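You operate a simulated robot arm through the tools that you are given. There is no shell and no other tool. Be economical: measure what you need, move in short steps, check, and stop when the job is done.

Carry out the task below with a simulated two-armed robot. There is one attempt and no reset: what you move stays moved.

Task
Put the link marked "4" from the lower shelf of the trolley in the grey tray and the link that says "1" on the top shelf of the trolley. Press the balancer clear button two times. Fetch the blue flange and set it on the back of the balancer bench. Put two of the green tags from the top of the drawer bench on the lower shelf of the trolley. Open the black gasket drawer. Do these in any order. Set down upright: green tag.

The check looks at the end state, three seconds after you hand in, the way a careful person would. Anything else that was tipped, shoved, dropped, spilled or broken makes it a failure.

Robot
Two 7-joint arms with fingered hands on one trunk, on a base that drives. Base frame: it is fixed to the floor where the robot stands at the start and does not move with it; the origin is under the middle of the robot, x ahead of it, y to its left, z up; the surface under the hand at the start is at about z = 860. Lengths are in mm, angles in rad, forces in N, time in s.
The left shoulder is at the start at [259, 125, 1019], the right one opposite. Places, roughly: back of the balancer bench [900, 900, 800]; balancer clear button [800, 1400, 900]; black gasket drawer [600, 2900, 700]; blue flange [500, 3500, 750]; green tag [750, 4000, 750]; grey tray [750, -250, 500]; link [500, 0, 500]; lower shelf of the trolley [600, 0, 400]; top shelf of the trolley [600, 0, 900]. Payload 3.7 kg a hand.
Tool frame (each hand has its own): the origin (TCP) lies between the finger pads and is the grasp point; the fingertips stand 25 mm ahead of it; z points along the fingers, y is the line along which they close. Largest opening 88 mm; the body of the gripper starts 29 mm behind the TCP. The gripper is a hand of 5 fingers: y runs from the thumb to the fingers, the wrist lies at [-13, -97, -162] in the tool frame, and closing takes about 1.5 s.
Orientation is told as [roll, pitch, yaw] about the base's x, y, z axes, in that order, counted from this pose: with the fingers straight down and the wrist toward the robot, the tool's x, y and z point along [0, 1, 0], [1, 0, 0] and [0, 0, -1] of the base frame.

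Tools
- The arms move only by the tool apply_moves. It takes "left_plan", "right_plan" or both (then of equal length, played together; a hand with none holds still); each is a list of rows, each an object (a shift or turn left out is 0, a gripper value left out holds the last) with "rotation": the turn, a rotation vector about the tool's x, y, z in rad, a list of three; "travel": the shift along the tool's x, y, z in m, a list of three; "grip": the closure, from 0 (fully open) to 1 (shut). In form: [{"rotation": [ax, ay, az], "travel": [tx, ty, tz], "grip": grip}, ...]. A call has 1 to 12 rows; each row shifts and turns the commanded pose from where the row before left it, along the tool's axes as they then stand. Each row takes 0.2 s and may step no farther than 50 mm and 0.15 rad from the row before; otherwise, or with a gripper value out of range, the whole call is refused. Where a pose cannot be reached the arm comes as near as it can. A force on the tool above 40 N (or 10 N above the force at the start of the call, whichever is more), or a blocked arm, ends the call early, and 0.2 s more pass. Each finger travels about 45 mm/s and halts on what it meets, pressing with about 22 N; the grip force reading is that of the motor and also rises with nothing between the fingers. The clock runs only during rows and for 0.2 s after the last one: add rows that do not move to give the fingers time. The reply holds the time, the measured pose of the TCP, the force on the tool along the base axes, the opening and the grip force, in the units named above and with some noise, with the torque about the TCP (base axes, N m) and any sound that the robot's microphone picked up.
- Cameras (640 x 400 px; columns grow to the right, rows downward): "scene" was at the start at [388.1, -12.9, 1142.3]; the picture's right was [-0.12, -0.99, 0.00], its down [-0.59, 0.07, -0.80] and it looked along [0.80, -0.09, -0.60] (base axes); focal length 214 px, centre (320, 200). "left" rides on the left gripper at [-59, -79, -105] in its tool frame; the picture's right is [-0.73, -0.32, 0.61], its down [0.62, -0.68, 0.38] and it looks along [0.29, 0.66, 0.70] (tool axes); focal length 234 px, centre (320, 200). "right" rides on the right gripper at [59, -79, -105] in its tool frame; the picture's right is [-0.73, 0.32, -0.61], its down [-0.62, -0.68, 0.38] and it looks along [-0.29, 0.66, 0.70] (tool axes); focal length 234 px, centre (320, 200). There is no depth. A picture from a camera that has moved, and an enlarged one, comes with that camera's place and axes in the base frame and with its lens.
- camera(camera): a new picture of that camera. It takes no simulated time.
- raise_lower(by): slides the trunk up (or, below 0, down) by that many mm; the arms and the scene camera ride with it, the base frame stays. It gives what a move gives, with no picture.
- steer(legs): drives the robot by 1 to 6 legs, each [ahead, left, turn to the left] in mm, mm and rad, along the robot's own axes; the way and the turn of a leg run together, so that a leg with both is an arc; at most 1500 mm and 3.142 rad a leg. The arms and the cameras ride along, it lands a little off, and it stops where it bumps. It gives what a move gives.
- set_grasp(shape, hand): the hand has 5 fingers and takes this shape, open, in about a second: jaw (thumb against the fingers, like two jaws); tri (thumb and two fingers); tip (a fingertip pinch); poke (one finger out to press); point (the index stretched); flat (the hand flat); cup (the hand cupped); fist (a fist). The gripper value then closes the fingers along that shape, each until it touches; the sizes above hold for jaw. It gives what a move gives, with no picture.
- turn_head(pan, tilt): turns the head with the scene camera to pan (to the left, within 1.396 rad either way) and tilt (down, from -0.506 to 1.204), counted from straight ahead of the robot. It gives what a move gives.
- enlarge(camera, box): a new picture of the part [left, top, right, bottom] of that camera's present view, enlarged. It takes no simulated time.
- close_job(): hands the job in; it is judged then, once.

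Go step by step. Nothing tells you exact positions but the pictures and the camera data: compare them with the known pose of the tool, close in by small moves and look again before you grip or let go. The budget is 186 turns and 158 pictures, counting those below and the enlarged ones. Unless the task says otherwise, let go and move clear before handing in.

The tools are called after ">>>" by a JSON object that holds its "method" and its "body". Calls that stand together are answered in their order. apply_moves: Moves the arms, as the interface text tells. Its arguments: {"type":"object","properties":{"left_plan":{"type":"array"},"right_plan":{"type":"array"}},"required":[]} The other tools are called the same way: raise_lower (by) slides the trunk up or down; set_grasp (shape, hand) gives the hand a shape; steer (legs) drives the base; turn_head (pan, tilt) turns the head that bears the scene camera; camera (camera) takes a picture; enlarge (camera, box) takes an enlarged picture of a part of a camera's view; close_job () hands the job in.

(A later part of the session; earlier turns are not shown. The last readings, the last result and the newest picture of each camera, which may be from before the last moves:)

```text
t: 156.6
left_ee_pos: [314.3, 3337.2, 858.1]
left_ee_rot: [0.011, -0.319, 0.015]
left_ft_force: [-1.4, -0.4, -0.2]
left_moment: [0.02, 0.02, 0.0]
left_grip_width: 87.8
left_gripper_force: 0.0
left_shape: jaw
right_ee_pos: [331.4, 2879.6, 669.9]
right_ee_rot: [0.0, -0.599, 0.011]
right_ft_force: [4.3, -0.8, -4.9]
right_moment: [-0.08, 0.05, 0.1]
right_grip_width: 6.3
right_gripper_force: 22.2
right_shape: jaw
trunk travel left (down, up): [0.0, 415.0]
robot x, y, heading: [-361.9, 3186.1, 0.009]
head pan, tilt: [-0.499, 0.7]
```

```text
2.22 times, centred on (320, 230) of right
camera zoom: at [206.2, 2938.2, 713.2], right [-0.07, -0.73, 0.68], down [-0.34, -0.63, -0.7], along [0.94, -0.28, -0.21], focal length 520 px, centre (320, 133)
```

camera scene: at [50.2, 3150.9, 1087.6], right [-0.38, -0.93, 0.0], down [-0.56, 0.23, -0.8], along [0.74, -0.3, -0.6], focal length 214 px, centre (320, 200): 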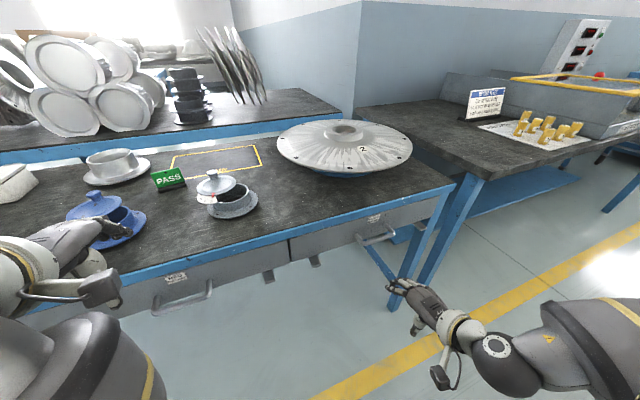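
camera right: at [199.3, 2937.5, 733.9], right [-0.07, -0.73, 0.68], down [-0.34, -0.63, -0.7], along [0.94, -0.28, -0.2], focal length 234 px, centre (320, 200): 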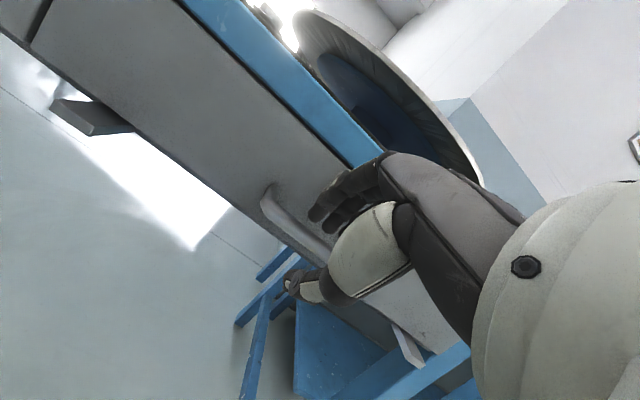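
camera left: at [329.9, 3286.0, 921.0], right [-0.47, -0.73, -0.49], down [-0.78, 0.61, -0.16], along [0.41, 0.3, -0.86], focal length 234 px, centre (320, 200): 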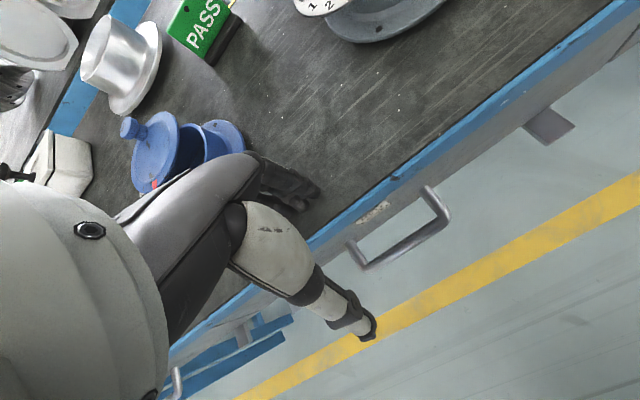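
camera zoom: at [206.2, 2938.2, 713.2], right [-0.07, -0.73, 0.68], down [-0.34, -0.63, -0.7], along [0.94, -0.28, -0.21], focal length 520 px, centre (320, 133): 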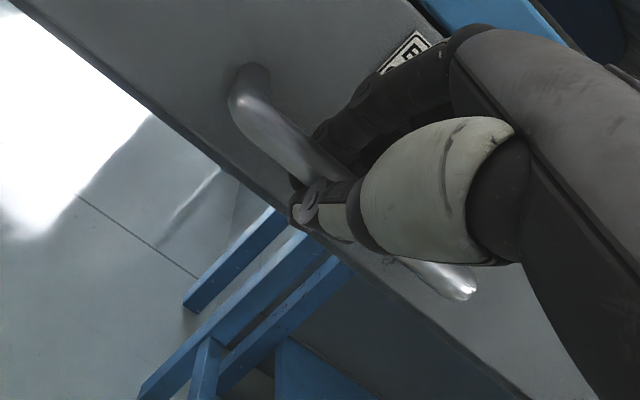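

Bar is enclosed. Pull by driving back 120 mm and check the force.

>>> {"method": "steer", "body": {"legs": [[-120, 0, 0]]}}

>>> {"method": "camera", "body": {"camera": "right"}}

```text
t: 157.8
left_ee_pos: [193.7, 3335.5, 858.3]
left_ee_rot: [0.011, -0.318, 0.015]
left_ft_force: [0.4, 0.2, -0.1]
left_moment: [-0.05, -0.02, 0.0]
left_grip_width: 87.8
left_gripper_force: 0.1
left_shape: jaw
right_ee_pos: [212.0, 2878.9, 670.7]
right_ee_rot: [0.0, -0.596, 0.012]
right_ft_force: [0.0, 1.9, -5.3]
right_moment: [-0.07, 0.11, 0.13]
right_grip_width: 4.9
right_gripper_force: 22.6
right_shape: jaw
trunk travel left (down, up): [0.0, 415.0]
robot x, y, heading: [-481.0, 3182.5, 0.016]
head pan, tilt: [-0.499, 0.7]
```

```text
72 pictures are left
camera right: at [86.7, 2937.6, 713.5], right [-0.07, -0.73, 0.68], down [-0.34, -0.63, -0.7], along [0.94, -0.28, -0.21], focal length 234 px, centre (320, 200)
```

right: 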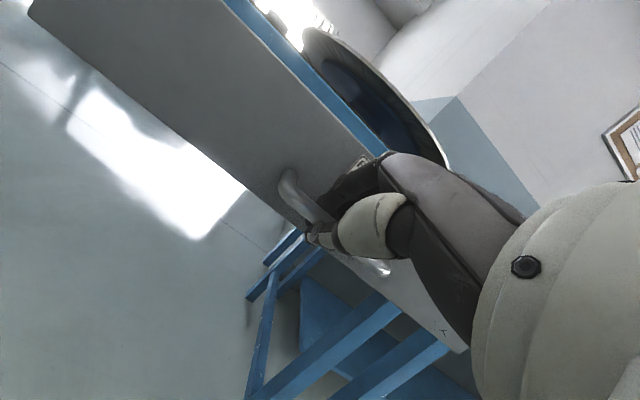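

It moves with us. Pull another 130 mm.

>>> {"method": "steer", "body": {"legs": [[-130, 0, 0]]}}

>>> {"method": "camera", "body": {"camera": "scene"}}

```text
t: 159.1
left_ee_pos: [65.9, 3335.5, 858.7]
left_ee_rot: [0.011, -0.319, 0.016]
left_ft_force: [0.1, 0.4, 0.1]
left_moment: [0.02, 0.01, -0.01]
left_grip_width: 87.8
left_gripper_force: 0.1
left_shape: jaw
right_ee_pos: [84.3, 2878.4, 669.6]
right_ee_rot: [0.003, -0.598, 0.014]
right_ft_force: [0.3, 3.4, -5.4]
right_moment: [-0.09, 0.11, 0.19]
right_grip_width: 5.0
right_gripper_force: 22.6
right_shape: jaw
trunk travel left (down, up): [0.0, 415.0]
robot x, y, heading: [-610.8, 3179.2, 0.015]
head pan, tilt: [-0.499, 0.7]
```

```text
71 pictures are left
camera scene: at [-198.6, 3139.1, 1094.4], right [-0.48, -0.88, 0.0], down [-0.47, 0.25, -0.84], along [0.74, -0.4, -0.54], focal length 214 px, centre (320, 200)
```

scene: 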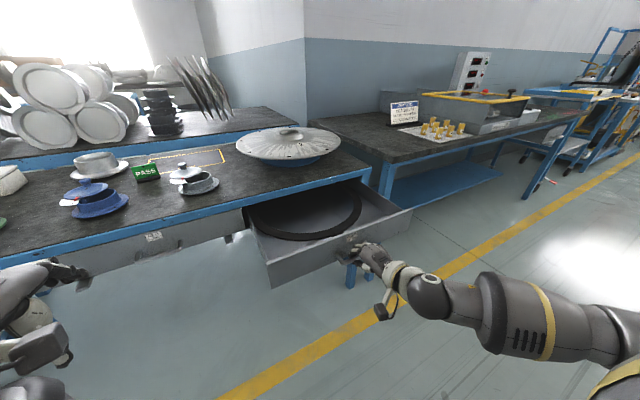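

The drawer is well open (~250 mm). Release and withdraw along the finger axis.

>>> {"method": "apply_moves", "body": {"right_plan": [{"grip": 0.5}, {}, {}, {}, {}, {"travel": [0, 0, -0.02]}, {"travel": [0, 0, -0.03]}, {"travel": [0, 0, -0.04]}, {"travel": [0, 0, -0.04]}, {"travel": [0, -0.03, -0.03]}, {"travel": [0, -0.03, -0.03]}, {}]}}

>>> {"method": "camera", "body": {"camera": "scene"}}

```text
t: 161.7
left_ee_pos: [65.7, 3335.4, 859.7]
left_ee_rot: [0.011, -0.318, 0.016]
left_ft_force: [-0.1, 0.3, 0.2]
left_moment: [0.01, 0.02, 0.01]
left_grip_width: 87.8
left_gripper_force: 0.0
left_shape: jaw
right_ee_pos: [-31.6, 2824.3, 754.4]
right_ee_rot: [0.002, -0.601, 0.015]
right_ft_force: [-0.7, -0.1, 0.2]
right_moment: [0.01, -0.03, 0.01]
right_grip_width: 44.0
right_gripper_force: 0.1
right_shape: jaw
right hand out of reach, approached as far as the arm can: row 9, 10, 11
trunk travel left (down, up): [0.0, 415.0]
robot x, y, heading: [-610.8, 3180.4, 0.015]
head pan, tilt: [-0.499, 0.7]
```

```text
70 pictures are left
camera scene: at [-197.2, 3149.1, 1087.6], right [-0.37, -0.93, 0.0], down [-0.56, 0.23, -0.8], along [0.74, -0.3, -0.6], focal length 214 px, centre (320, 200)
```

scene: 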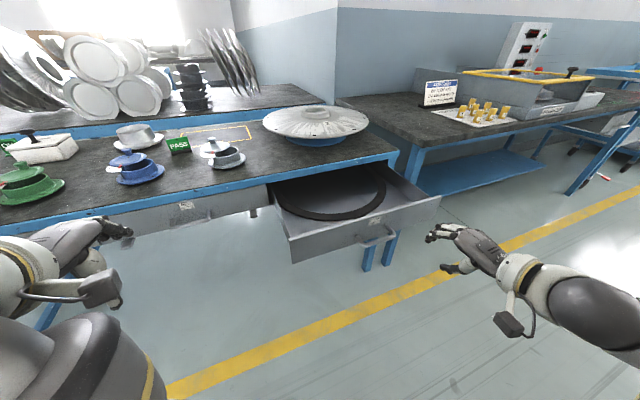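

Black drawer is open. Now move left to inspect the blue flange closely.

>>> {"method": "steer", "body": {"legs": [[0, 480, -0.015], [150, 0, 0]]}}

>>> {"method": "turn_head", "body": {"pan": -0.15, "tilt": 0.6}}

>>> {"method": "camera", "body": {"camera": "scene"}}

>>> {"method": "enlarge", "body": {"camera": "scene", "box": [300, 120, 500, 245]}}

```text
t: 167.4
left_ee_pos: [216.6, 3798.3, 858.6]
left_ee_rot: [0.011, -0.316, -0.004]
left_ft_force: [-0.4, 0.1, 0.2]
left_moment: [0.04, 0.03, -0.02]
left_grip_width: 87.9
left_gripper_force: 0.1
left_shape: jaw
right_ee_pos: [107.9, 3291.7, 754.4]
right_ee_rot: [0.004, -0.599, -0.008]
right_ft_force: [-0.9, -0.9, 0.1]
right_moment: [-0.01, -0.02, 0.03]
right_grip_width: 44.1
right_gripper_force: 0.1
right_shape: jaw
trunk travel left (down, up): [0.0, 415.0]
robot x, y, heading: [-460.3, 3660.0, -0.012]
head pan, tilt: [-0.499, 0.7]
```

```text
t: 168.3
left_ee_pos: [216.1, 3798.6, 859.7]
left_ee_rot: [0.011, -0.318, -0.006]
left_ft_force: [0.0, 0.0, 0.9]
left_moment: [-0.02, -0.02, 0.01]
left_grip_width: 87.7
left_gripper_force: 0.0
left_shape: jaw
right_ee_pos: [107.9, 3292.4, 753.9]
right_ee_rot: [0.004, -0.599, -0.007]
right_ft_force: [0.4, -0.2, -0.5]
right_moment: [-0.01, 0.03, -0.02]
right_grip_width: 44.0
right_gripper_force: 0.1
right_shape: jaw
trunk travel left (down, up): [0.0, 415.0]
robot x, y, heading: [-461.1, 3657.8, -0.013]
head pan, tilt: [-0.15, 0.6]
```

```text
69 pictures are left
camera scene: at [-44.0, 3639.0, 1091.4], right [-0.16, -0.99, 0.0], down [-0.56, 0.09, -0.82], along [0.81, -0.13, -0.57], focal length 214 px, centre (320, 200)
```

scene: 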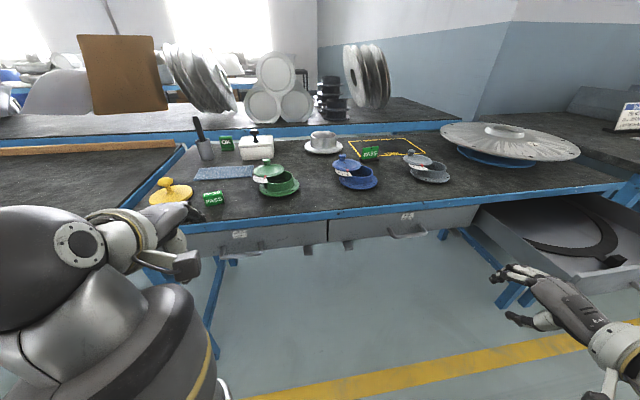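

```text
3.20 times, centred on (400, 182) of scene
camera zoom: at [-44.0, 3639.0, 1091.4], right [-0.16, -0.99, 0.0], down [-0.56, 0.09, -0.82], along [0.81, -0.13, -0.57], focal length 686 px, centre (64, 256)
```

zoom: 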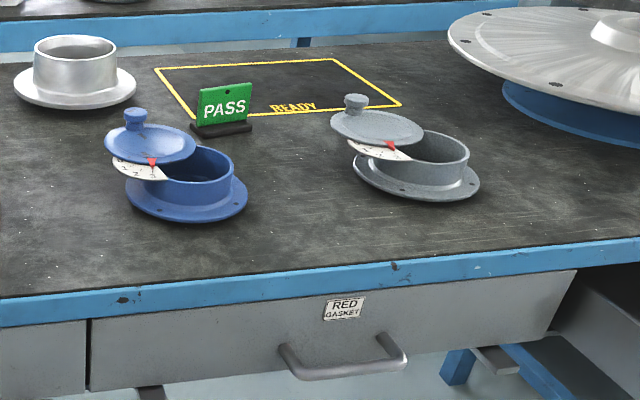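

The blue flange (base ⌀≈113, hub ⌀≈66, centre ≈(484,3440)) has an offset lid with knob; the right part of the hub wall is exposed. I'll raise the trunk, straighten the right hand with yaw, and approach above it.

>>> {"method": "raise_lower", "body": {"by": 160}}

>>> {"method": "apply_moves", "body": {"right_plan": [{"travel": [0, 0.03, -0.03]}, {"travel": [0, 0.03, -0.03]}, {"rotation": [0.12, 0, 0]}, {"rotation": [0.12, 0, 0]}, {"rotation": [0.12, 0, 0]}, {"rotation": [0.12, 0, 0]}, {"rotation": [0.12, 0, 0]}, {}]}}

```text
t: 170.1
left_ee_pos: [217.3, 3799.9, 1017.4]
left_ee_rot: [0.009, -0.314, -0.005]
left_ft_force: [1.1, -0.6, -0.1]
left_moment: [0.0, -0.03, 0.0]
left_grip_width: 87.7
left_gripper_force: 0.1
left_shape: jaw
right_ee_pos: [107.4, 3292.0, 913.7]
right_ee_rot: [0.004, -0.594, -0.008]
right_ft_force: [-0.3, -0.2, -0.5]
right_moment: [-0.02, -0.01, 0.03]
right_grip_width: 43.5
right_gripper_force: 0.1
right_shape: jaw
trunk travel left (down, up): [-160.0, 255.0]
robot x, y, heading: [-460.3, 3658.6, -0.01]
head pan, tilt: [-0.15, 0.6]
```

```text
t: 171.9
left_ee_pos: [215.9, 3799.4, 1019.2]
left_ee_rot: [0.01, -0.317, -0.005]
left_ft_force: [-0.2, -0.1, 0.0]
left_moment: [-0.02, -0.03, 0.02]
left_grip_width: 88.0
left_gripper_force: 0.1
left_shape: jaw
right_ee_pos: [123.7, 3289.9, 997.8]
right_ee_rot: [0.001, 0.003, -0.007]
right_ft_force: [0.3, -0.7, -0.2]
right_moment: [-0.01, 0.04, -0.02]
right_grip_width: 44.2
right_gripper_force: 0.1
right_shape: jaw
trunk travel left (down, up): [-160.0, 255.0]
robot x, y, heading: [-462.8, 3661.2, -0.003]
head pan, tilt: [-0.15, 0.6]
```

>>> {"method": "steer", "body": {"legs": [[220, 100, 0]]}}

>>> {"method": "set_grasp", "body": {"hand": "right", "shape": "tip"}}

>>> {"method": "camera", "body": {"camera": "right"}}

>>> {"method": "turn_head", "body": {"pan": -0.4, "tilt": 0.8}}

>>> {"method": "camera", "body": {"camera": "scene"}}

```text
t: 173.7
left_ee_pos: [433.4, 3897.4, 1019.8]
left_ee_rot: [0.009, -0.318, -0.007]
left_ft_force: [0.8, -0.4, -0.7]
left_moment: [-0.01, -0.03, 0.02]
left_grip_width: 87.8
left_gripper_force: 0.0
left_shape: jaw
right_ee_pos: [342.9, 3387.9, 998.5]
right_ee_rot: [0.002, 0.004, -0.004]
right_ft_force: [-0.2, 0.2, 0.9]
right_moment: [-0.03, 0.02, 0.02]
right_grip_width: 43.9
right_gripper_force: 0.0
right_shape: jaw
trunk travel left (down, up): [-160.0, 255.0]
robot x, y, heading: [-244.4, 3754.5, -0.006]
head pan, tilt: [-0.15, 0.6]
```

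```text
t: 174.6
left_ee_pos: [434.5, 3897.6, 1019.5]
left_ee_rot: [0.012, -0.318, -0.005]
left_ft_force: [0.6, -0.6, -0.4]
left_moment: [0.03, -0.03, -0.02]
left_grip_width: 88.0
left_gripper_force: 0.1
left_shape: jaw
right_ee_pos: [340.9, 3388.5, 997.8]
right_ee_rot: [0.004, 0.001, -0.002]
right_ft_force: [1.3, -0.3, -0.1]
right_moment: [0.01, 0.0, 0.02]
right_grip_width: 87.7
right_gripper_force: 0.0
right_shape: tip
trunk travel left (down, up): [-160.0, 255.0]
robot x, y, heading: [-244.7, 3754.0, -0.009]
head pan, tilt: [-0.15, 0.6]
```

```text
67 pictures are left
camera right: at [263.8, 3449.7, 1104.1], right [0.32, -0.73, 0.6], down [-0.68, -0.62, -0.38], along [0.65, -0.29, -0.7], focal length 234 px, centre (320, 200)
```

right: 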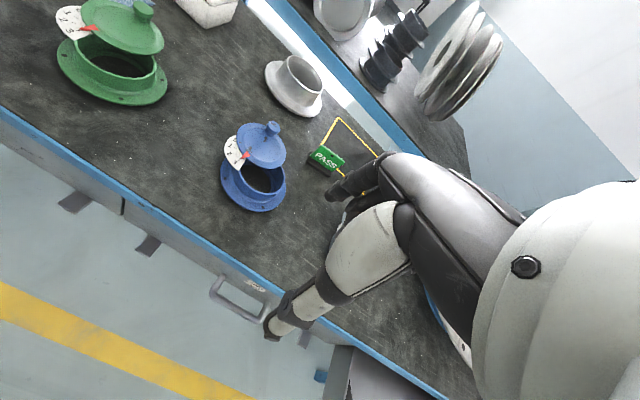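

```text
t: 175.3
left_ee_pos: [433.4, 3897.5, 1019.8]
left_ee_rot: [0.011, -0.318, -0.006]
left_ft_force: [-0.1, -0.4, 0.0]
left_moment: [-0.02, -0.03, -0.03]
left_grip_width: 87.7
left_gripper_force: 0.0
left_shape: jaw
right_ee_pos: [341.4, 3389.0, 996.9]
right_ee_rot: [0.001, 0.003, -0.003]
right_ft_force: [0.8, -0.3, -0.4]
right_moment: [0.06, 0.0, 0.01]
right_grip_width: 87.5
right_gripper_force: 0.0
right_shape: tip
trunk travel left (down, up): [-160.0, 255.0]
robot x, y, heading: [-244.7, 3757.3, -0.001]
head pan, tilt: [-0.4, 0.799]
```

```text
66 pictures are left
camera scene: at [21.4, 3720.4, 1259.7], right [-0.39, -0.92, 0.0], down [-0.66, 0.28, -0.7], along [0.64, -0.28, -0.72], focal length 214 px, centre (320, 200)
```

scene: 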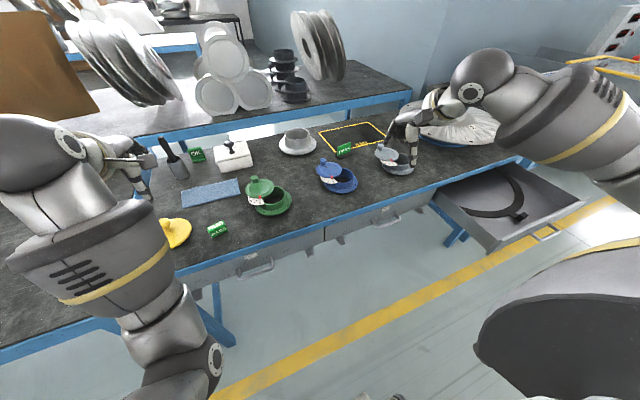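

>>> {"method": "enlarge", "body": {"camera": "right", "box": [205, 105, 305, 225]}}

>>> {"method": "enlarge", "body": {"camera": "scene", "box": [290, 130, 390, 210]}}

```text
3.33 times, centred on (255, 165) of right
camera zoom: at [263.8, 3449.7, 1104.0], right [0.32, -0.73, 0.6], down [-0.68, -0.62, -0.38], along [0.65, -0.29, -0.7], focal length 781 px, centre (537, 317)
```

zoom: 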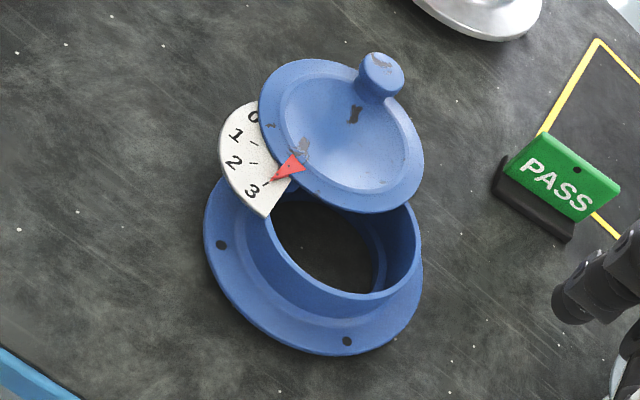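

```text
5.00 times, centred on (340, 170) of scene
camera zoom: at [21.4, 3720.4, 1259.7], right [-0.39, -0.92, 0.0], down [-0.66, 0.28, -0.7], along [0.64, -0.28, -0.72], focal length 1072 px, centre (220, 350)
```

zoom: 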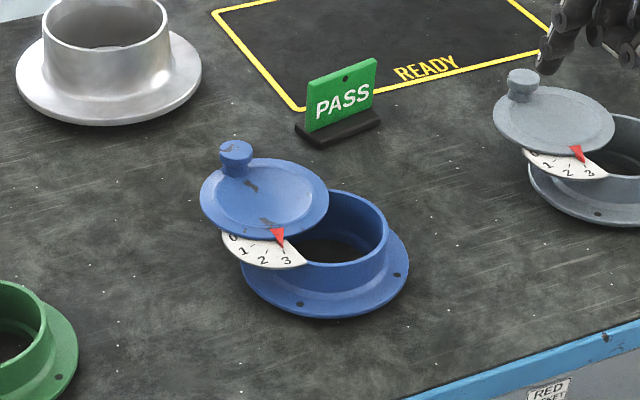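

Hub centre ≈(488,3436), rim z≈818; the lid lies toward (+x,+y), so the free wall is on the front-right. I'll yaw the right hand 45° so the finger goes inside and the thumb outside there: grip point ≈(462,3410).

>>> {"method": "apply_moves", "body": {"right_plan": [{"rotation": [0, 0, -0.131], "grip": 0.42}, {"rotation": [0, 0, -0.131]}, {"rotation": [0, 0, -0.131]}, {"rotation": [0, 0, -0.131]}, {"rotation": [0, 0, -0.131]}, {"rotation": [0, 0, -0.13]}, {"travel": [-0.0177, 0.0253, 0.025]}, {"travel": [-0.0177, 0.0253, 0.025]}, {"travel": [-0.0177, 0.0253, 0.025]}, {"travel": [-0.0177, 0.0253, 0.025]}, {}]}}

>>> {"method": "camera", "body": {"camera": "right"}}

>>> {"method": "enlarge", "body": {"camera": "scene", "box": [290, 90, 450, 210]}}

```text
t: 177.7
left_ee_pos: [433.0, 3897.6, 1020.4]
left_ee_rot: [0.011, -0.317, -0.006]
left_ft_force: [0.0, -0.5, 0.1]
left_moment: [0.04, -0.01, 0.02]
left_grip_width: 87.9
left_gripper_force: 0.0
left_shape: jaw
right_ee_pos: [464.0, 3408.8, 897.6]
right_ee_rot: [0.001, -0.002, 0.784]
right_ft_force: [0.6, 0.1, 0.7]
right_moment: [0.01, -0.01, -0.02]
right_grip_width: 51.4
right_gripper_force: 0.0
right_shape: tip
trunk travel left (down, up): [-160.0, 255.0]
robot x, y, heading: [-244.0, 3754.4, -0.009]
head pan, tilt: [-0.4, 0.799]
```

```text
63 pictures are left
camera right: at [367.2, 3397.0, 1004.0], right [0.74, -0.29, 0.61], down [-0.04, -0.92, -0.39], along [0.67, 0.26, -0.7], focal length 234 px, centre (320, 200)
```

right: 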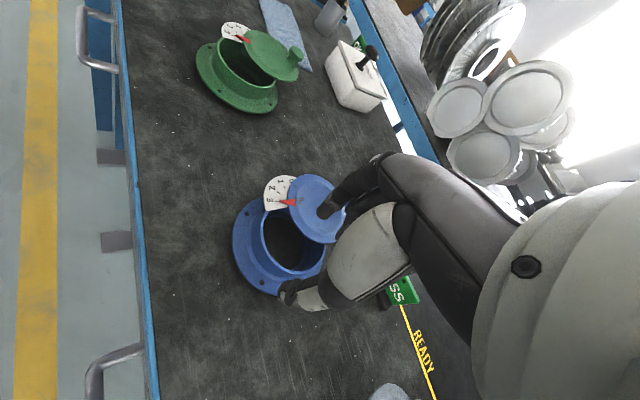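

```text
3.33 times, centred on (370, 150) of scene
camera zoom: at [20.9, 3720.3, 1259.9], right [-0.4, -0.92, 0.0], down [-0.66, 0.28, -0.7], along [0.64, -0.28, -0.72], focal length 715 px, centre (153, 367)
```

zoom: 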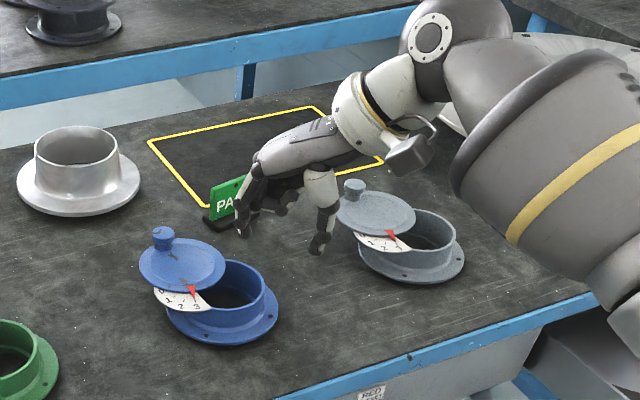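

Alignment looks good: index over the opening, thumb outside. Lower to just above the rim and verify.

>>> {"method": "apply_moves", "body": {"right_plan": [{"travel": [0, 0, 0.02]}, {"travel": [0, 0, 0.022]}, {}]}}

>>> {"method": "camera", "body": {"camera": "right"}}

>>> {"method": "enlarge", "body": {"camera": "scene", "box": [310, 120, 410, 200]}}

```text
t: 178.5
left_ee_pos: [432.6, 3898.1, 1019.5]
left_ee_rot: [0.01, -0.316, -0.005]
left_ft_force: [-0.6, 0.0, -0.7]
left_moment: [0.0, 0.0, 0.05]
left_grip_width: 87.9
left_gripper_force: 0.0
left_shape: jaw
right_ee_pos: [463.9, 3412.1, 854.8]
right_ee_rot: [0.003, 0.0, 0.781]
right_ft_force: [0.2, -0.3, 0.2]
right_moment: [-0.03, 0.02, 0.04]
right_grip_width: 51.7
right_gripper_force: 0.1
right_shape: tip
trunk travel left (down, up): [-160.0, 255.0]
robot x, y, heading: [-245.7, 3754.8, -0.007]
head pan, tilt: [-0.4, 0.799]
```

```text
61 pictures are left
camera right: at [366.9, 3398.7, 961.0], right [0.74, -0.29, 0.61], down [-0.04, -0.92, -0.39], along [0.67, 0.26, -0.7], focal length 234 px, centre (320, 200)
```

right: 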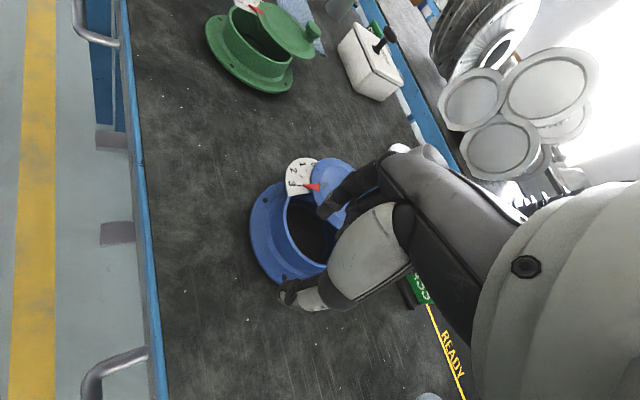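

```text
5.00 times, centred on (360, 160) of scene
camera zoom: at [21.2, 3720.4, 1259.7], right [-0.4, -0.92, 0.0], down [-0.66, 0.28, -0.7], along [0.64, -0.28, -0.72], focal length 1072 px, centre (120, 400)
```

zoom: 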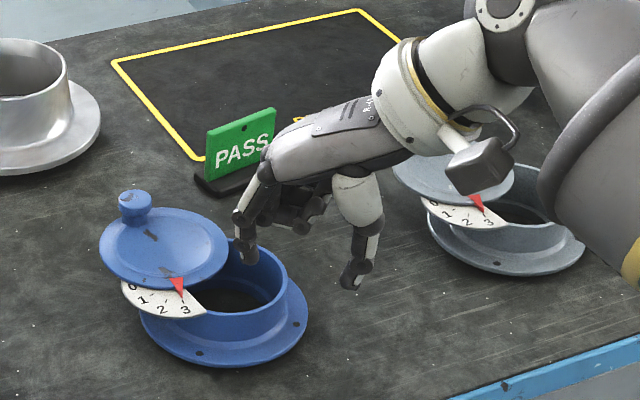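

Lower with the finger inside the hub and thumb outside.

>>> {"method": "apply_moves", "body": {"right_plan": [{"travel": [0, -0.003, 0.013]}, {"travel": [0, 0, 0.013]}, {"travel": [0, 0, 0.012]}, {}]}}

>>> {"method": "camera", "body": {"camera": "right"}}

>>> {"method": "enlarge", "body": {"camera": "scene", "box": [310, 120, 410, 200]}}

```text
t: 179.5
left_ee_pos: [432.9, 3897.2, 1019.8]
left_ee_rot: [0.011, -0.318, -0.006]
left_ft_force: [0.0, -0.7, -0.3]
left_moment: [0.03, 0.02, 0.0]
left_grip_width: 88.0
left_gripper_force: 0.1
left_shape: jaw
right_ee_pos: [459.7, 3408.4, 817.3]
right_ee_rot: [0.0, -0.002, 0.782]
right_ft_force: [0.8, -0.3, 1.6]
right_moment: [-0.01, 0.01, -0.07]
right_grip_width: 52.0
right_gripper_force: 0.0
right_shape: tip
trunk travel left (down, up): [-160.0, 255.0]
robot x, y, heading: [-243.3, 3754.9, -0.008]
head pan, tilt: [-0.4, 0.799]
```

```text
59 pictures are left
camera right: at [362.9, 3395.8, 923.0], right [0.74, -0.29, 0.61], down [-0.04, -0.92, -0.39], along [0.67, 0.26, -0.7], focal length 234 px, centre (320, 200)
```

right: 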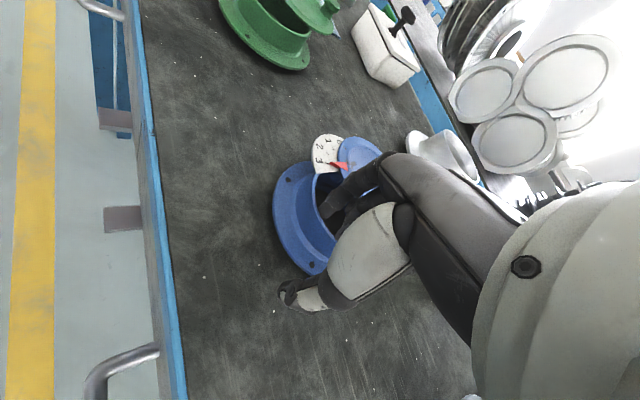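

```text
5.00 times, centred on (360, 160) of scene
camera zoom: at [21.4, 3720.4, 1259.7], right [-0.4, -0.92, 0.0], down [-0.66, 0.28, -0.7], along [0.64, -0.28, -0.72], focal length 1072 px, centre (120, 400)
```

zoom: 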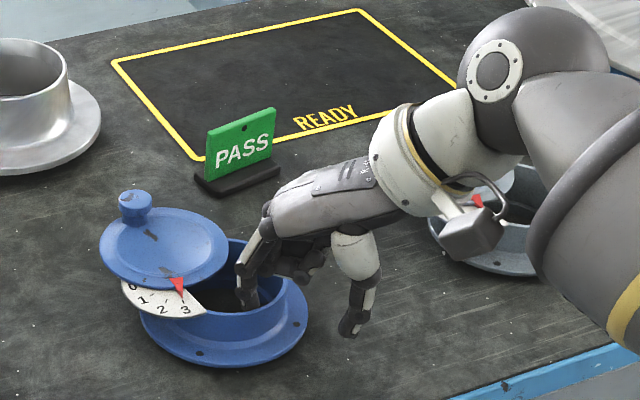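

Index is inside, thumb outside. Nudge inward 4 mm and close.

>>> {"method": "apply_moves", "body": {"right_plan": [{"travel": [0, 0.005, 0]}, {"grip": 0.7}, {}, {}, {"grip": 1}, {}, {}, {}, {}]}}

>>> {"method": "enlarge", "body": {"camera": "scene", "box": [310, 120, 410, 200]}}

```text
t: 181.5
left_ee_pos: [433.6, 3899.0, 1018.9]
left_ee_rot: [0.012, -0.317, -0.005]
left_ft_force: [-0.7, 0.2, -0.1]
left_moment: [-0.01, -0.01, -0.03]
left_grip_width: 87.6
left_gripper_force: 0.1
left_shape: jaw
right_ee_pos: [462.9, 3411.1, 817.4]
right_ee_rot: [0.003, 0.0, 0.782]
right_ft_force: [0.4, 0.2, -0.2]
right_moment: [0.01, -0.03, 0.0]
right_grip_width: 3.0
right_gripper_force: 21.5
right_shape: tip
trunk travel left (down, up): [-160.0, 255.0]
robot x, y, heading: [-244.1, 3757.9, -0.008]
head pan, tilt: [-0.4, 0.799]
```

```text
5.00 times, centred on (360, 160) of scene
camera zoom: at [21.5, 3720.3, 1259.6], right [-0.4, -0.92, 0.0], down [-0.66, 0.28, -0.7], along [0.64, -0.28, -0.72], focal length 1072 px, centre (120, 400)
```

zoom: 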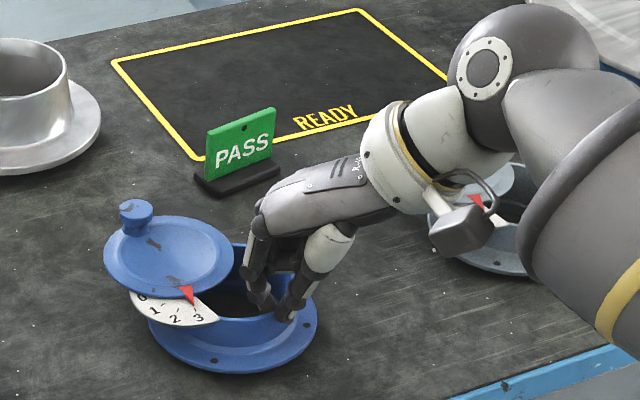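

Wall pinched (lid undisturbed). Test lift 30 mm.

>>> {"method": "apply_moves", "body": {"right_plan": [{"travel": [0, 0, -0.01]}, {"travel": [0, 0, -0.01]}, {"travel": [0, 0, -0.015]}, {}, {}]}}

>>> {"method": "enlarge", "body": {"camera": "scene", "box": [310, 110, 410, 190]}}

```text
t: 182.7
left_ee_pos: [433.5, 3897.5, 1019.6]
left_ee_rot: [0.01, -0.317, -0.006]
left_ft_force: [-0.9, -0.8, 0.8]
left_moment: [0.02, 0.04, 0.01]
left_grip_width: 87.8
left_gripper_force: 0.1
left_shape: jaw
right_ee_pos: [463.9, 3412.7, 853.4]
right_ee_rot: [0.002, 0.001, 0.783]
right_ft_force: [0.3, -0.2, 0.2]
right_moment: [-0.04, -0.01, -0.01]
right_grip_width: 1.3
right_gripper_force: 21.4
right_shape: tip
trunk travel left (down, up): [-160.0, 255.0]
robot x, y, heading: [-245.3, 3753.2, -0.009]
head pan, tilt: [-0.4, 0.799]
```

```text
5.00 times, centred on (360, 150) of scene
camera zoom: at [21.3, 3720.4, 1259.7], right [-0.4, -0.92, 0.0], down [-0.66, 0.28, -0.7], along [0.64, -0.28, -0.72], focal length 1072 px, centre (120, 450)
```

zoom: 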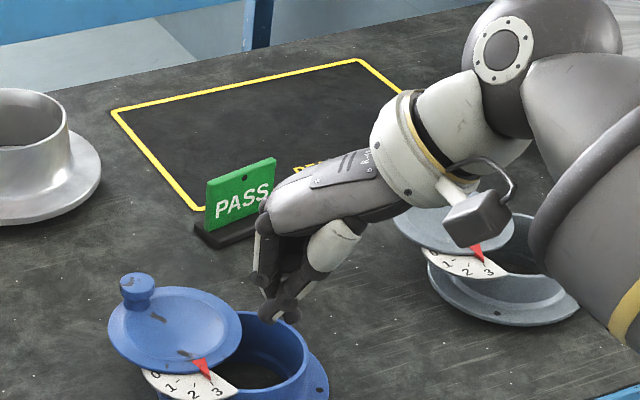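

It slipped: engagement was too shallow. Reopen, go deeper until near the base disc, and retry.

>>> {"method": "apply_moves", "body": {"right_plan": [{"grip": 0.5}, {}, {}, {"travel": [0, -0.002, 0.015]}, {"travel": [0, 0, 0.015]}, {"travel": [0, 0, 0.01]}, {"travel": [0, 0, 0.006]}, {"travel": [0, 0, 0.005]}, {}]}}

>>> {"method": "enlarge", "body": {"camera": "scene", "box": [310, 120, 410, 200]}}

>>> {"method": "enlarge", "body": {"camera": "right", "box": [220, 110, 420, 330]}}

```text
t: 184.7
left_ee_pos: [433.7, 3898.8, 1019.4]
left_ee_rot: [0.01, -0.318, -0.006]
left_ft_force: [-0.5, -0.1, 0.4]
left_moment: [-0.01, -0.01, 0.02]
left_grip_width: 87.8
left_gripper_force: 0.0
left_shape: jaw
right_ee_pos: [462.8, 3410.4, 801.4]
right_ee_rot: [0.003, 0.0, 0.783]
right_ft_force: [-1.0, -1.2, -0.1]
right_moment: [0.0, -0.02, 0.01]
right_grip_width: 42.9
right_gripper_force: 0.1
right_shape: tip
trunk travel left (down, up): [-160.0, 255.0]
robot x, y, heading: [-245.2, 3755.9, -0.01]
head pan, tilt: [-0.4, 0.799]
```

```text
5.00 times, centred on (360, 160) of scene
camera zoom: at [21.3, 3720.3, 1259.7], right [-0.4, -0.92, 0.0], down [-0.66, 0.28, -0.7], along [0.64, -0.28, -0.72], focal length 1072 px, centre (120, 400)
```

zoom: 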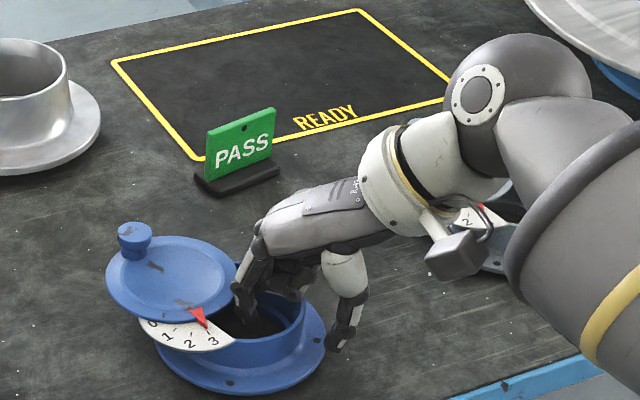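

```text
1.82 times, centred on (320, 220) of right
camera zoom: at [366.3, 3397.9, 907.4], right [0.74, -0.29, 0.61], down [-0.05, -0.92, -0.39], along [0.67, 0.26, -0.7], focal length 426 px, centre (320, 164)
```

zoom: 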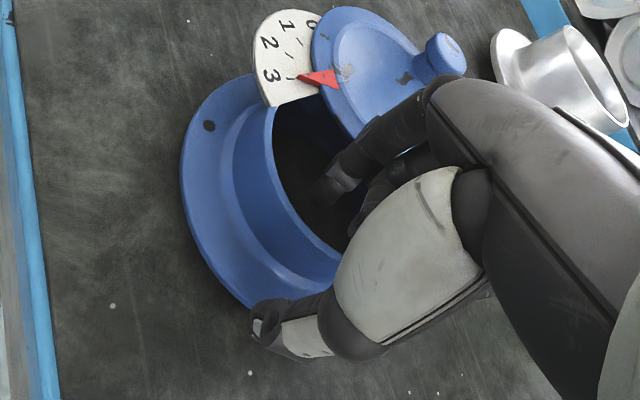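

No contact yet. Shift 8 mm along the wall away from the lid, lower a bit more, and close.

>>> {"method": "apply_moves", "body": {"right_plan": [{"travel": [0.008, 0, 0]}, {"travel": [0, 0, 0.006]}, {"travel": [0, 0, 0.004]}, {}, {"grip": 0.7}, {}, {}, {"grip": 1}, {}, {}, {}, {}]}}

>>> {"method": "enlarge", "body": {"camera": "scene", "box": [310, 120, 410, 200]}}

```text
t: 187.3
left_ee_pos: [432.3, 3898.3, 1020.4]
left_ee_rot: [0.01, -0.32, -0.007]
left_ft_force: [0.1, -1.4, 0.2]
left_moment: [0.02, 0.0, -0.01]
left_grip_width: 88.1
left_gripper_force: 0.1
left_shape: jaw
right_ee_pos: [455.5, 3416.9, 791.9]
right_ee_rot: [0.0, -0.001, 0.782]
right_ft_force: [1.0, -2.2, 16.1]
right_moment: [-0.05, -0.08, -0.04]
right_grip_width: 13.2
right_gripper_force: 22.2
right_shape: tip
trunk travel left (down, up): [-160.0, 255.0]
robot x, y, heading: [-250.0, 3754.0, -0.003]
head pan, tilt: [-0.4, 0.799]
```

```text
5.00 times, centred on (360, 160) of scene
camera zoom: at [19.8, 3720.9, 1260.1], right [-0.4, -0.92, 0.0], down [-0.66, 0.28, -0.7], along [0.64, -0.28, -0.72], focal length 1072 px, centre (120, 400)
```

zoom: 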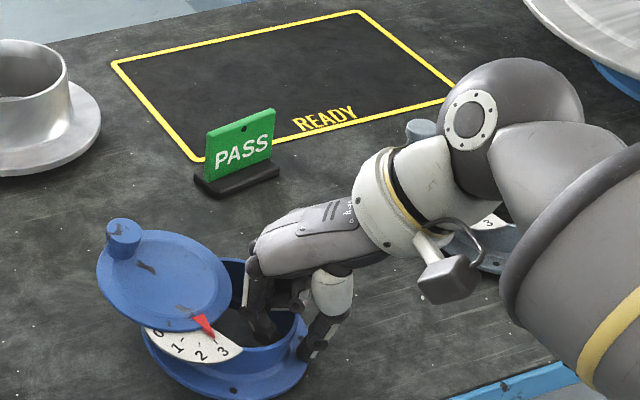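

The flange is tilted slightly — the thumb seems to be catching the base disc. Reopen gently, rise 10 mm, and look.

>>> {"method": "apply_moves", "body": {"right_plan": [{"grip": 0.9}, {"grip": 0.8}, {"grip": 0.7}, {"grip": 0.6}, {"grip": 0.5}, {}, {"travel": [0, 0, -0.009]}, {}]}}

>>> {"method": "enlarge", "body": {"camera": "scene", "box": [310, 120, 410, 200]}}

>>> {"method": "enlarge", "body": {"camera": "right", "box": [220, 110, 420, 330]}}

```text
t: 189.1
left_ee_pos: [432.9, 3898.2, 1018.5]
left_ee_rot: [0.01, -0.317, -0.006]
left_ft_force: [0.6, -1.0, 0.3]
left_moment: [-0.01, -0.01, -0.02]
left_grip_width: 87.9
left_gripper_force: 0.1
left_shape: jaw
right_ee_pos: [457.8, 3417.4, 798.6]
right_ee_rot: [0.005, 0.003, 0.785]
right_ft_force: [-0.3, -1.1, 2.1]
right_moment: [0.05, 0.01, 0.02]
right_grip_width: 41.8
right_gripper_force: 0.1
right_shape: tip
trunk travel left (down, up): [-160.0, 255.0]
robot x, y, heading: [-246.7, 3758.1, -0.009]
head pan, tilt: [-0.4, 0.799]
```

```text
5.00 times, centred on (360, 160) of scene
camera zoom: at [21.4, 3720.5, 1259.3], right [-0.4, -0.92, 0.0], down [-0.66, 0.28, -0.7], along [0.64, -0.28, -0.72], focal length 1072 px, centre (120, 400)
```

zoom: 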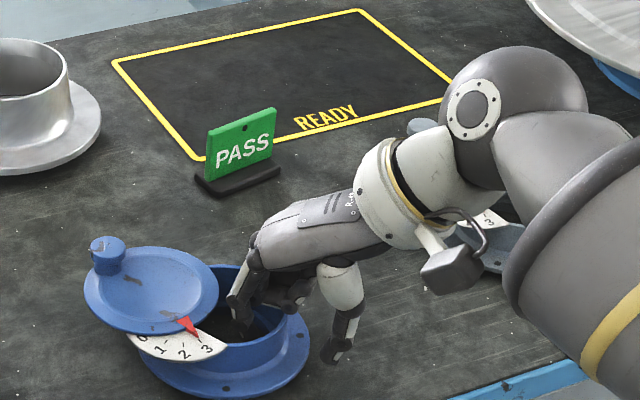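

```text
1.82 times, centred on (320, 220) of right
camera zoom: at [360.5, 3404.3, 904.3], right [0.74, -0.29, 0.6], down [-0.05, -0.92, -0.38], along [0.67, 0.26, -0.7], focal length 426 px, centre (320, 164)
```

zoom: 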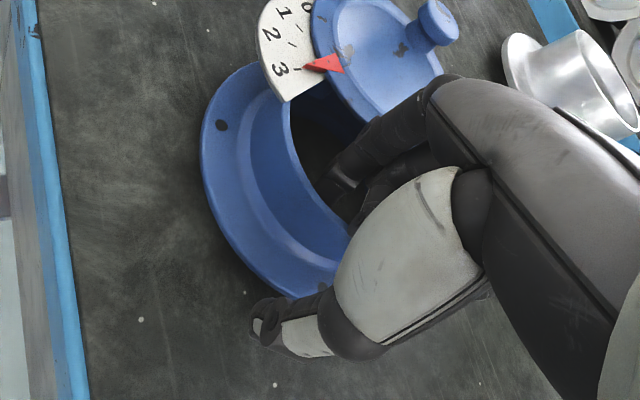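

Flange is level again, slid slightly. Try a mid depth (TCP z≈806) pinch.

>>> {"method": "apply_moves", "body": {"right_plan": [{"travel": [0, 0, -0.008]}, {"travel": [0, 0.006, 0]}, {}, {"grip": 0.7}, {}, {}, {"grip": 1}, {}, {}, {}, {}]}}

>>> {"method": "enlarge", "body": {"camera": "scene", "box": [310, 120, 410, 200]}}

>>> {"method": "enlarge", "body": {"camera": "right", "box": [220, 110, 420, 330]}}

```text
t: 191.5
left_ee_pos: [434.2, 3897.7, 1019.0]
left_ee_rot: [0.01, -0.317, -0.005]
left_ft_force: [-0.3, 0.4, -0.6]
left_moment: [0.0, -0.02, 0.0]
left_grip_width: 88.0
left_gripper_force: 0.0
left_shape: jaw
right_ee_pos: [462.6, 3420.6, 808.0]
right_ee_rot: [0.004, 0.001, 0.782]
right_ft_force: [-0.3, -1.4, -1.0]
right_moment: [-0.02, 0.01, -0.01]
right_grip_width: 0.1
right_gripper_force: 21.9
right_shape: tip
trunk travel left (down, up): [-160.0, 255.0]
robot x, y, heading: [-247.7, 3760.6, -0.006]
head pan, tilt: [-0.4, 0.799]
```

```text
5.00 times, centred on (360, 160) of scene
camera zoom: at [21.5, 3720.3, 1259.6], right [-0.4, -0.92, 0.0], down [-0.66, 0.28, -0.7], along [0.64, -0.28, -0.72], focal length 1072 px, centre (120, 400)
```

zoom: 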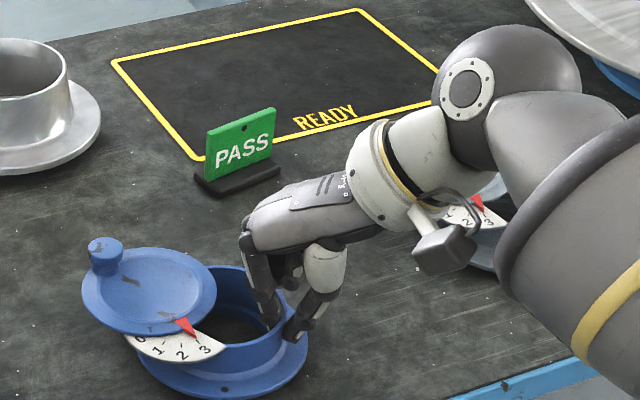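

```text
1.82 times, centred on (320, 220) of right
camera zoom: at [365.9, 3407.4, 914.1], right [0.74, -0.29, 0.61], down [-0.05, -0.92, -0.39], along [0.67, 0.26, -0.7], focal length 426 px, centre (320, 164)
```

zoom: 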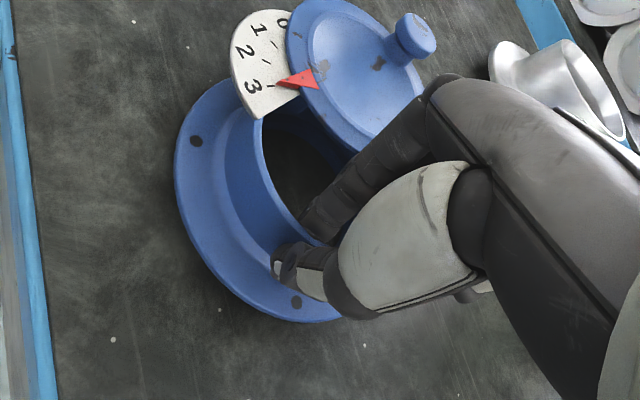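

>>> {"method": "apply_moves", "body": {"right_plan": [{"travel": [0, 0, -0.008]}, {"travel": [0, 0, -0.008]}, {}]}}

>>> {"method": "enlarge", "body": {"camera": "scene", "box": [310, 120, 410, 200]}}

```text
t: 192.3
left_ee_pos: [434.6, 3896.9, 1018.7]
left_ee_rot: [0.012, -0.318, -0.005]
left_ft_force: [0.3, -0.5, 0.6]
left_moment: [-0.04, 0.0, -0.01]
left_grip_width: 87.7
left_gripper_force: 0.1
left_shape: jaw
right_ee_pos: [460.8, 3419.4, 824.6]
right_ee_rot: [0.003, -0.001, 0.782]
right_ft_force: [-0.1, 0.0, -1.0]
right_moment: [-0.05, 0.0, -0.03]
right_grip_width: 0.0
right_gripper_force: 22.0
right_shape: tip
trunk travel left (down, up): [-160.0, 255.0]
robot x, y, heading: [-246.0, 3754.4, -0.007]
head pan, tilt: [-0.4, 0.799]
```

```text
5.00 times, centred on (360, 160) of scene
camera zoom: at [21.6, 3720.3, 1259.6], right [-0.4, -0.92, 0.0], down [-0.66, 0.28, -0.7], along [0.64, -0.28, -0.72], focal length 1072 px, centre (120, 400)
```

zoom: 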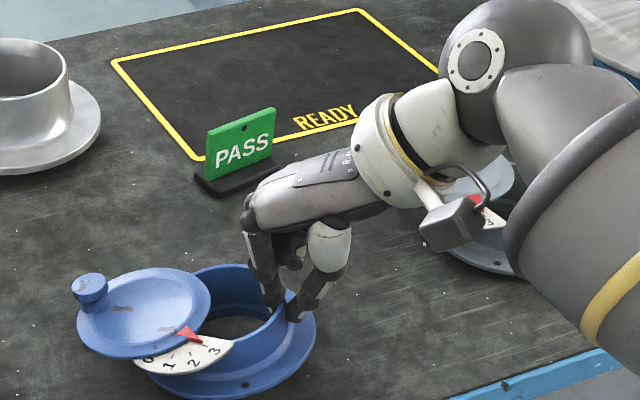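

The pinch lifts but lets the flange sag sideways. I'll set it back down and instead grip across the hub (balanced) with the left hand, whose yaw suits the free sides.

>>> {"method": "apply_moves", "body": {"right_plan": [{"travel": [0, 0, 0.008]}, {"travel": [0, 0, 0.008]}, {}, {"grip": 0.9}, {"grip": 0.75}, {"grip": 0.6}, {"grip": 0.5}, {}, {"travel": [0, 0, -0.03]}, {"travel": [0, 0, -0.04]}, {"travel": [0, 0, -0.04]}, {}]}}

>>> {"method": "enlarge", "body": {"camera": "scene", "box": [310, 110, 410, 190]}}

>>> {"method": "enlarge", "body": {"camera": "right", "box": [220, 110, 420, 330]}}

```text
t: 194.9
left_ee_pos: [434.5, 3899.2, 1018.9]
left_ee_rot: [0.01, -0.319, -0.005]
left_ft_force: [-0.1, 0.0, 0.4]
left_moment: [-0.01, 0.02, 0.01]
left_grip_width: 87.7
left_gripper_force: 0.2
left_shape: jaw
right_ee_pos: [463.6, 3420.1, 918.3]
right_ee_rot: [0.005, 0.001, 0.782]
right_ft_force: [0.3, 0.0, 0.4]
right_moment: [0.01, -0.01, -0.03]
right_grip_width: 43.4
right_gripper_force: 0.2
right_shape: tip
trunk travel left (down, up): [-160.0, 255.0]
robot x, y, heading: [-245.6, 3756.4, -0.008]
head pan, tilt: [-0.4, 0.799]
```

```text
5.00 times, centred on (360, 150) of scene
camera zoom: at [21.7, 3720.3, 1259.5], right [-0.4, -0.92, 0.0], down [-0.66, 0.28, -0.7], along [0.64, -0.28, -0.72], focal length 1072 px, centre (120, 450)
```

zoom: 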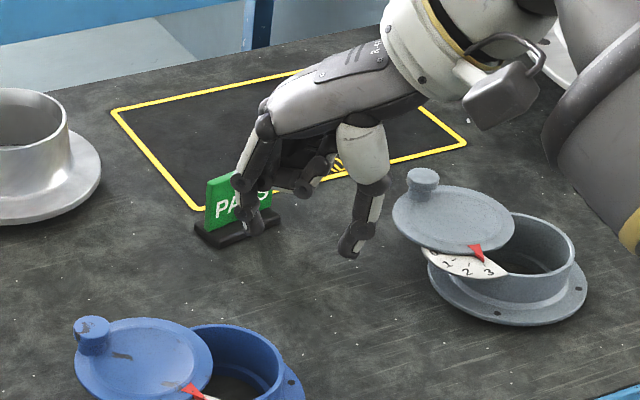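

```text
1.82 times, centred on (320, 220) of right
camera zoom: at [366.0, 3407.2, 1024.4], right [0.74, -0.29, 0.6], down [-0.05, -0.92, -0.39], along [0.67, 0.26, -0.7], focal length 426 px, centre (320, 164)
```

zoom: 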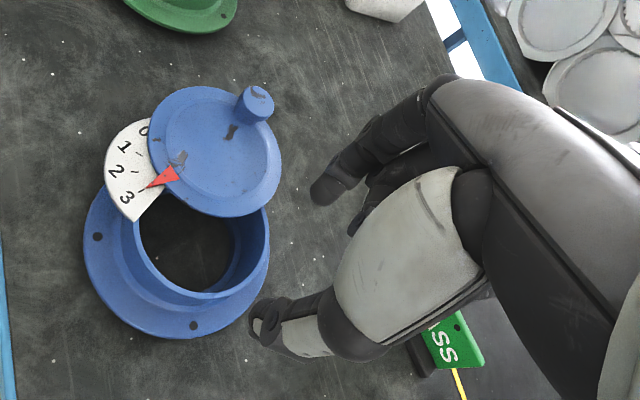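

Flange is level, lid still at 3; hub centre ≈(474,3449), OD≈75, lid now mostly toward +y. Front and back of the hub are free, so an unyawed right-hand grip across the hub works. Rotate back, open fully, move over it.

>>> {"method": "apply_moves", "body": {"right_plan": [{"rotation": [0, 0, 0.131], "grip": 0}, {"rotation": [0, 0, 0.131]}, {"rotation": [0, 0, 0.131]}, {"rotation": [0, 0, 0.131]}, {"rotation": [0, 0, 0.131]}, {"rotation": [0, 0, 0.131]}, {"travel": [0.029, 0.01, 0.02]}, {}]}}

>>> {"method": "enlarge", "body": {"camera": "right", "box": [180, 110, 420, 350]}}

>>> {"method": "enlarge", "body": {"camera": "scene", "box": [300, 110, 400, 200]}}

```text
t: 196.7
left_ee_pos: [432.2, 3897.3, 1019.4]
left_ee_rot: [0.009, -0.317, -0.004]
left_ft_force: [0.5, -0.6, -0.6]
left_moment: [0.01, 0.0, 0.02]
left_grip_width: 88.0
left_gripper_force: 0.1
left_shape: jaw
right_ee_pos: [472.0, 3450.2, 897.6]
right_ee_rot: [0.003, 0.001, -0.006]
right_ft_force: [-0.7, 0.6, 0.1]
right_moment: [0.0, 0.01, 0.03]
right_grip_width: 88.0
right_gripper_force: 0.0
right_shape: tip
trunk travel left (down, up): [-160.0, 255.0]
robot x, y, heading: [-244.7, 3753.7, -0.009]
head pan, tilt: [-0.4, 0.799]
```

```text
1.67 times, centred on (300, 230) of right
camera zoom: at [394.1, 3510.7, 1004.0], right [0.32, -0.73, 0.61], down [-0.69, -0.62, -0.38], along [0.65, -0.29, -0.7], focal length 390 px, centre (353, 150)
```

zoom: 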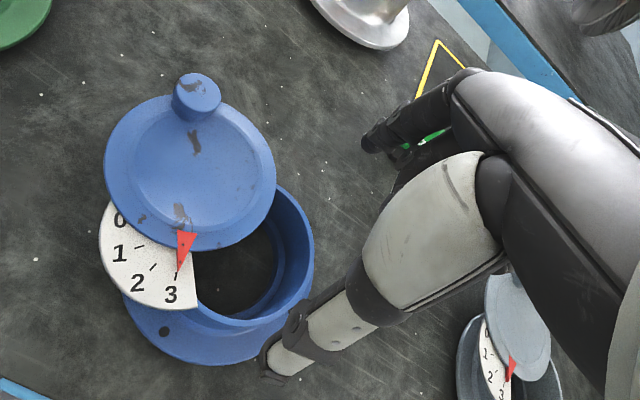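

```text
4.44 times, centred on (350, 155) of scene
camera zoom: at [21.0, 3720.2, 1259.8], right [-0.4, -0.92, 0.0], down [-0.66, 0.28, -0.7], along [0.64, -0.28, -0.72], focal length 953 px, centre (187, 400)
```

zoom: 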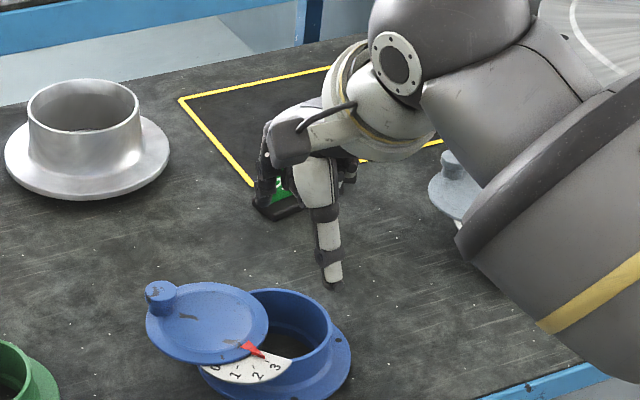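

Geometry is consistent. Small yaw (+0.06) and shift, then lower to just above the rim.

>>> {"method": "apply_moves", "body": {"right_plan": [{"rotation": [0, 0, -0.06]}, {"travel": [-0.002, 0, 0.025]}, {"travel": [0, 0, 0.025]}, {}]}}

>>> {"method": "enlarge", "body": {"camera": "right", "box": [180, 110, 420, 350]}}

>>> {"method": "enlarge", "body": {"camera": "scene", "box": [300, 110, 400, 200]}}

```text
t: 197.7
left_ee_pos: [433.9, 3897.3, 1020.4]
left_ee_rot: [0.011, -0.318, -0.005]
left_ft_force: [0.5, 0.5, 0.2]
left_moment: [0.01, 0.0, 0.01]
left_grip_width: 87.9
left_gripper_force: 0.0
left_shape: jaw
right_ee_pos: [473.6, 3448.1, 848.7]
right_ee_rot: [0.003, 0.003, 0.056]
right_ft_force: [-0.5, -0.1, 0.3]
right_moment: [-0.01, 0.01, 0.0]
right_grip_width: 87.7
right_gripper_force: 0.1
right_shape: tip
trunk travel left (down, up): [-160.0, 255.0]
robot x, y, heading: [-245.5, 3752.5, -0.004]
head pan, tilt: [-0.4, 0.799]
```

```text
1.67 times, centred on (300, 230) of right
camera zoom: at [390.8, 3503.7, 954.1], right [0.36, -0.71, 0.6], down [-0.65, -0.66, -0.38], along [0.67, -0.25, -0.7], focal length 390 px, centre (353, 150)
```

zoom: 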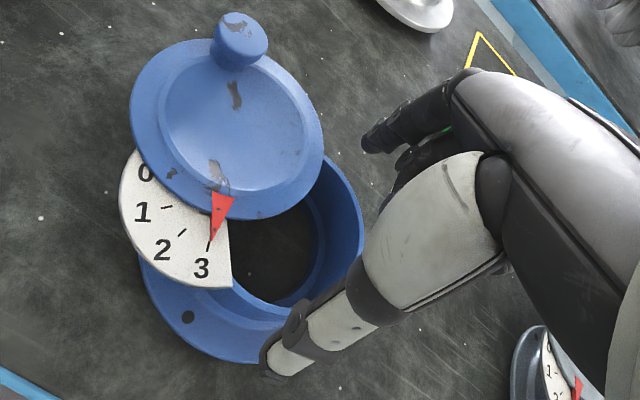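

```text
4.44 times, centred on (350, 155) of scene
camera zoom: at [21.3, 3720.4, 1259.7], right [-0.4, -0.92, 0.0], down [-0.66, 0.28, -0.7], along [0.64, -0.28, -0.72], focal length 953 px, centre (187, 400)
```

zoom: 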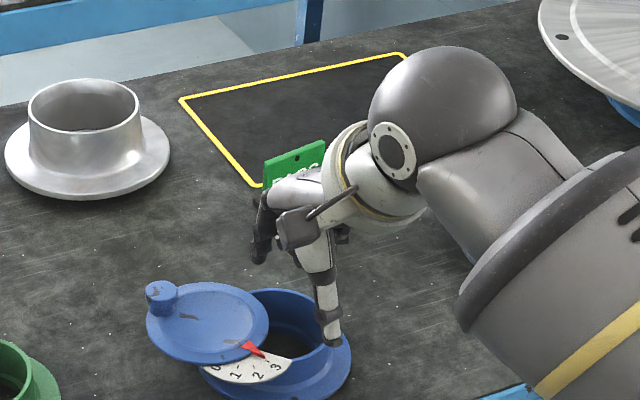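

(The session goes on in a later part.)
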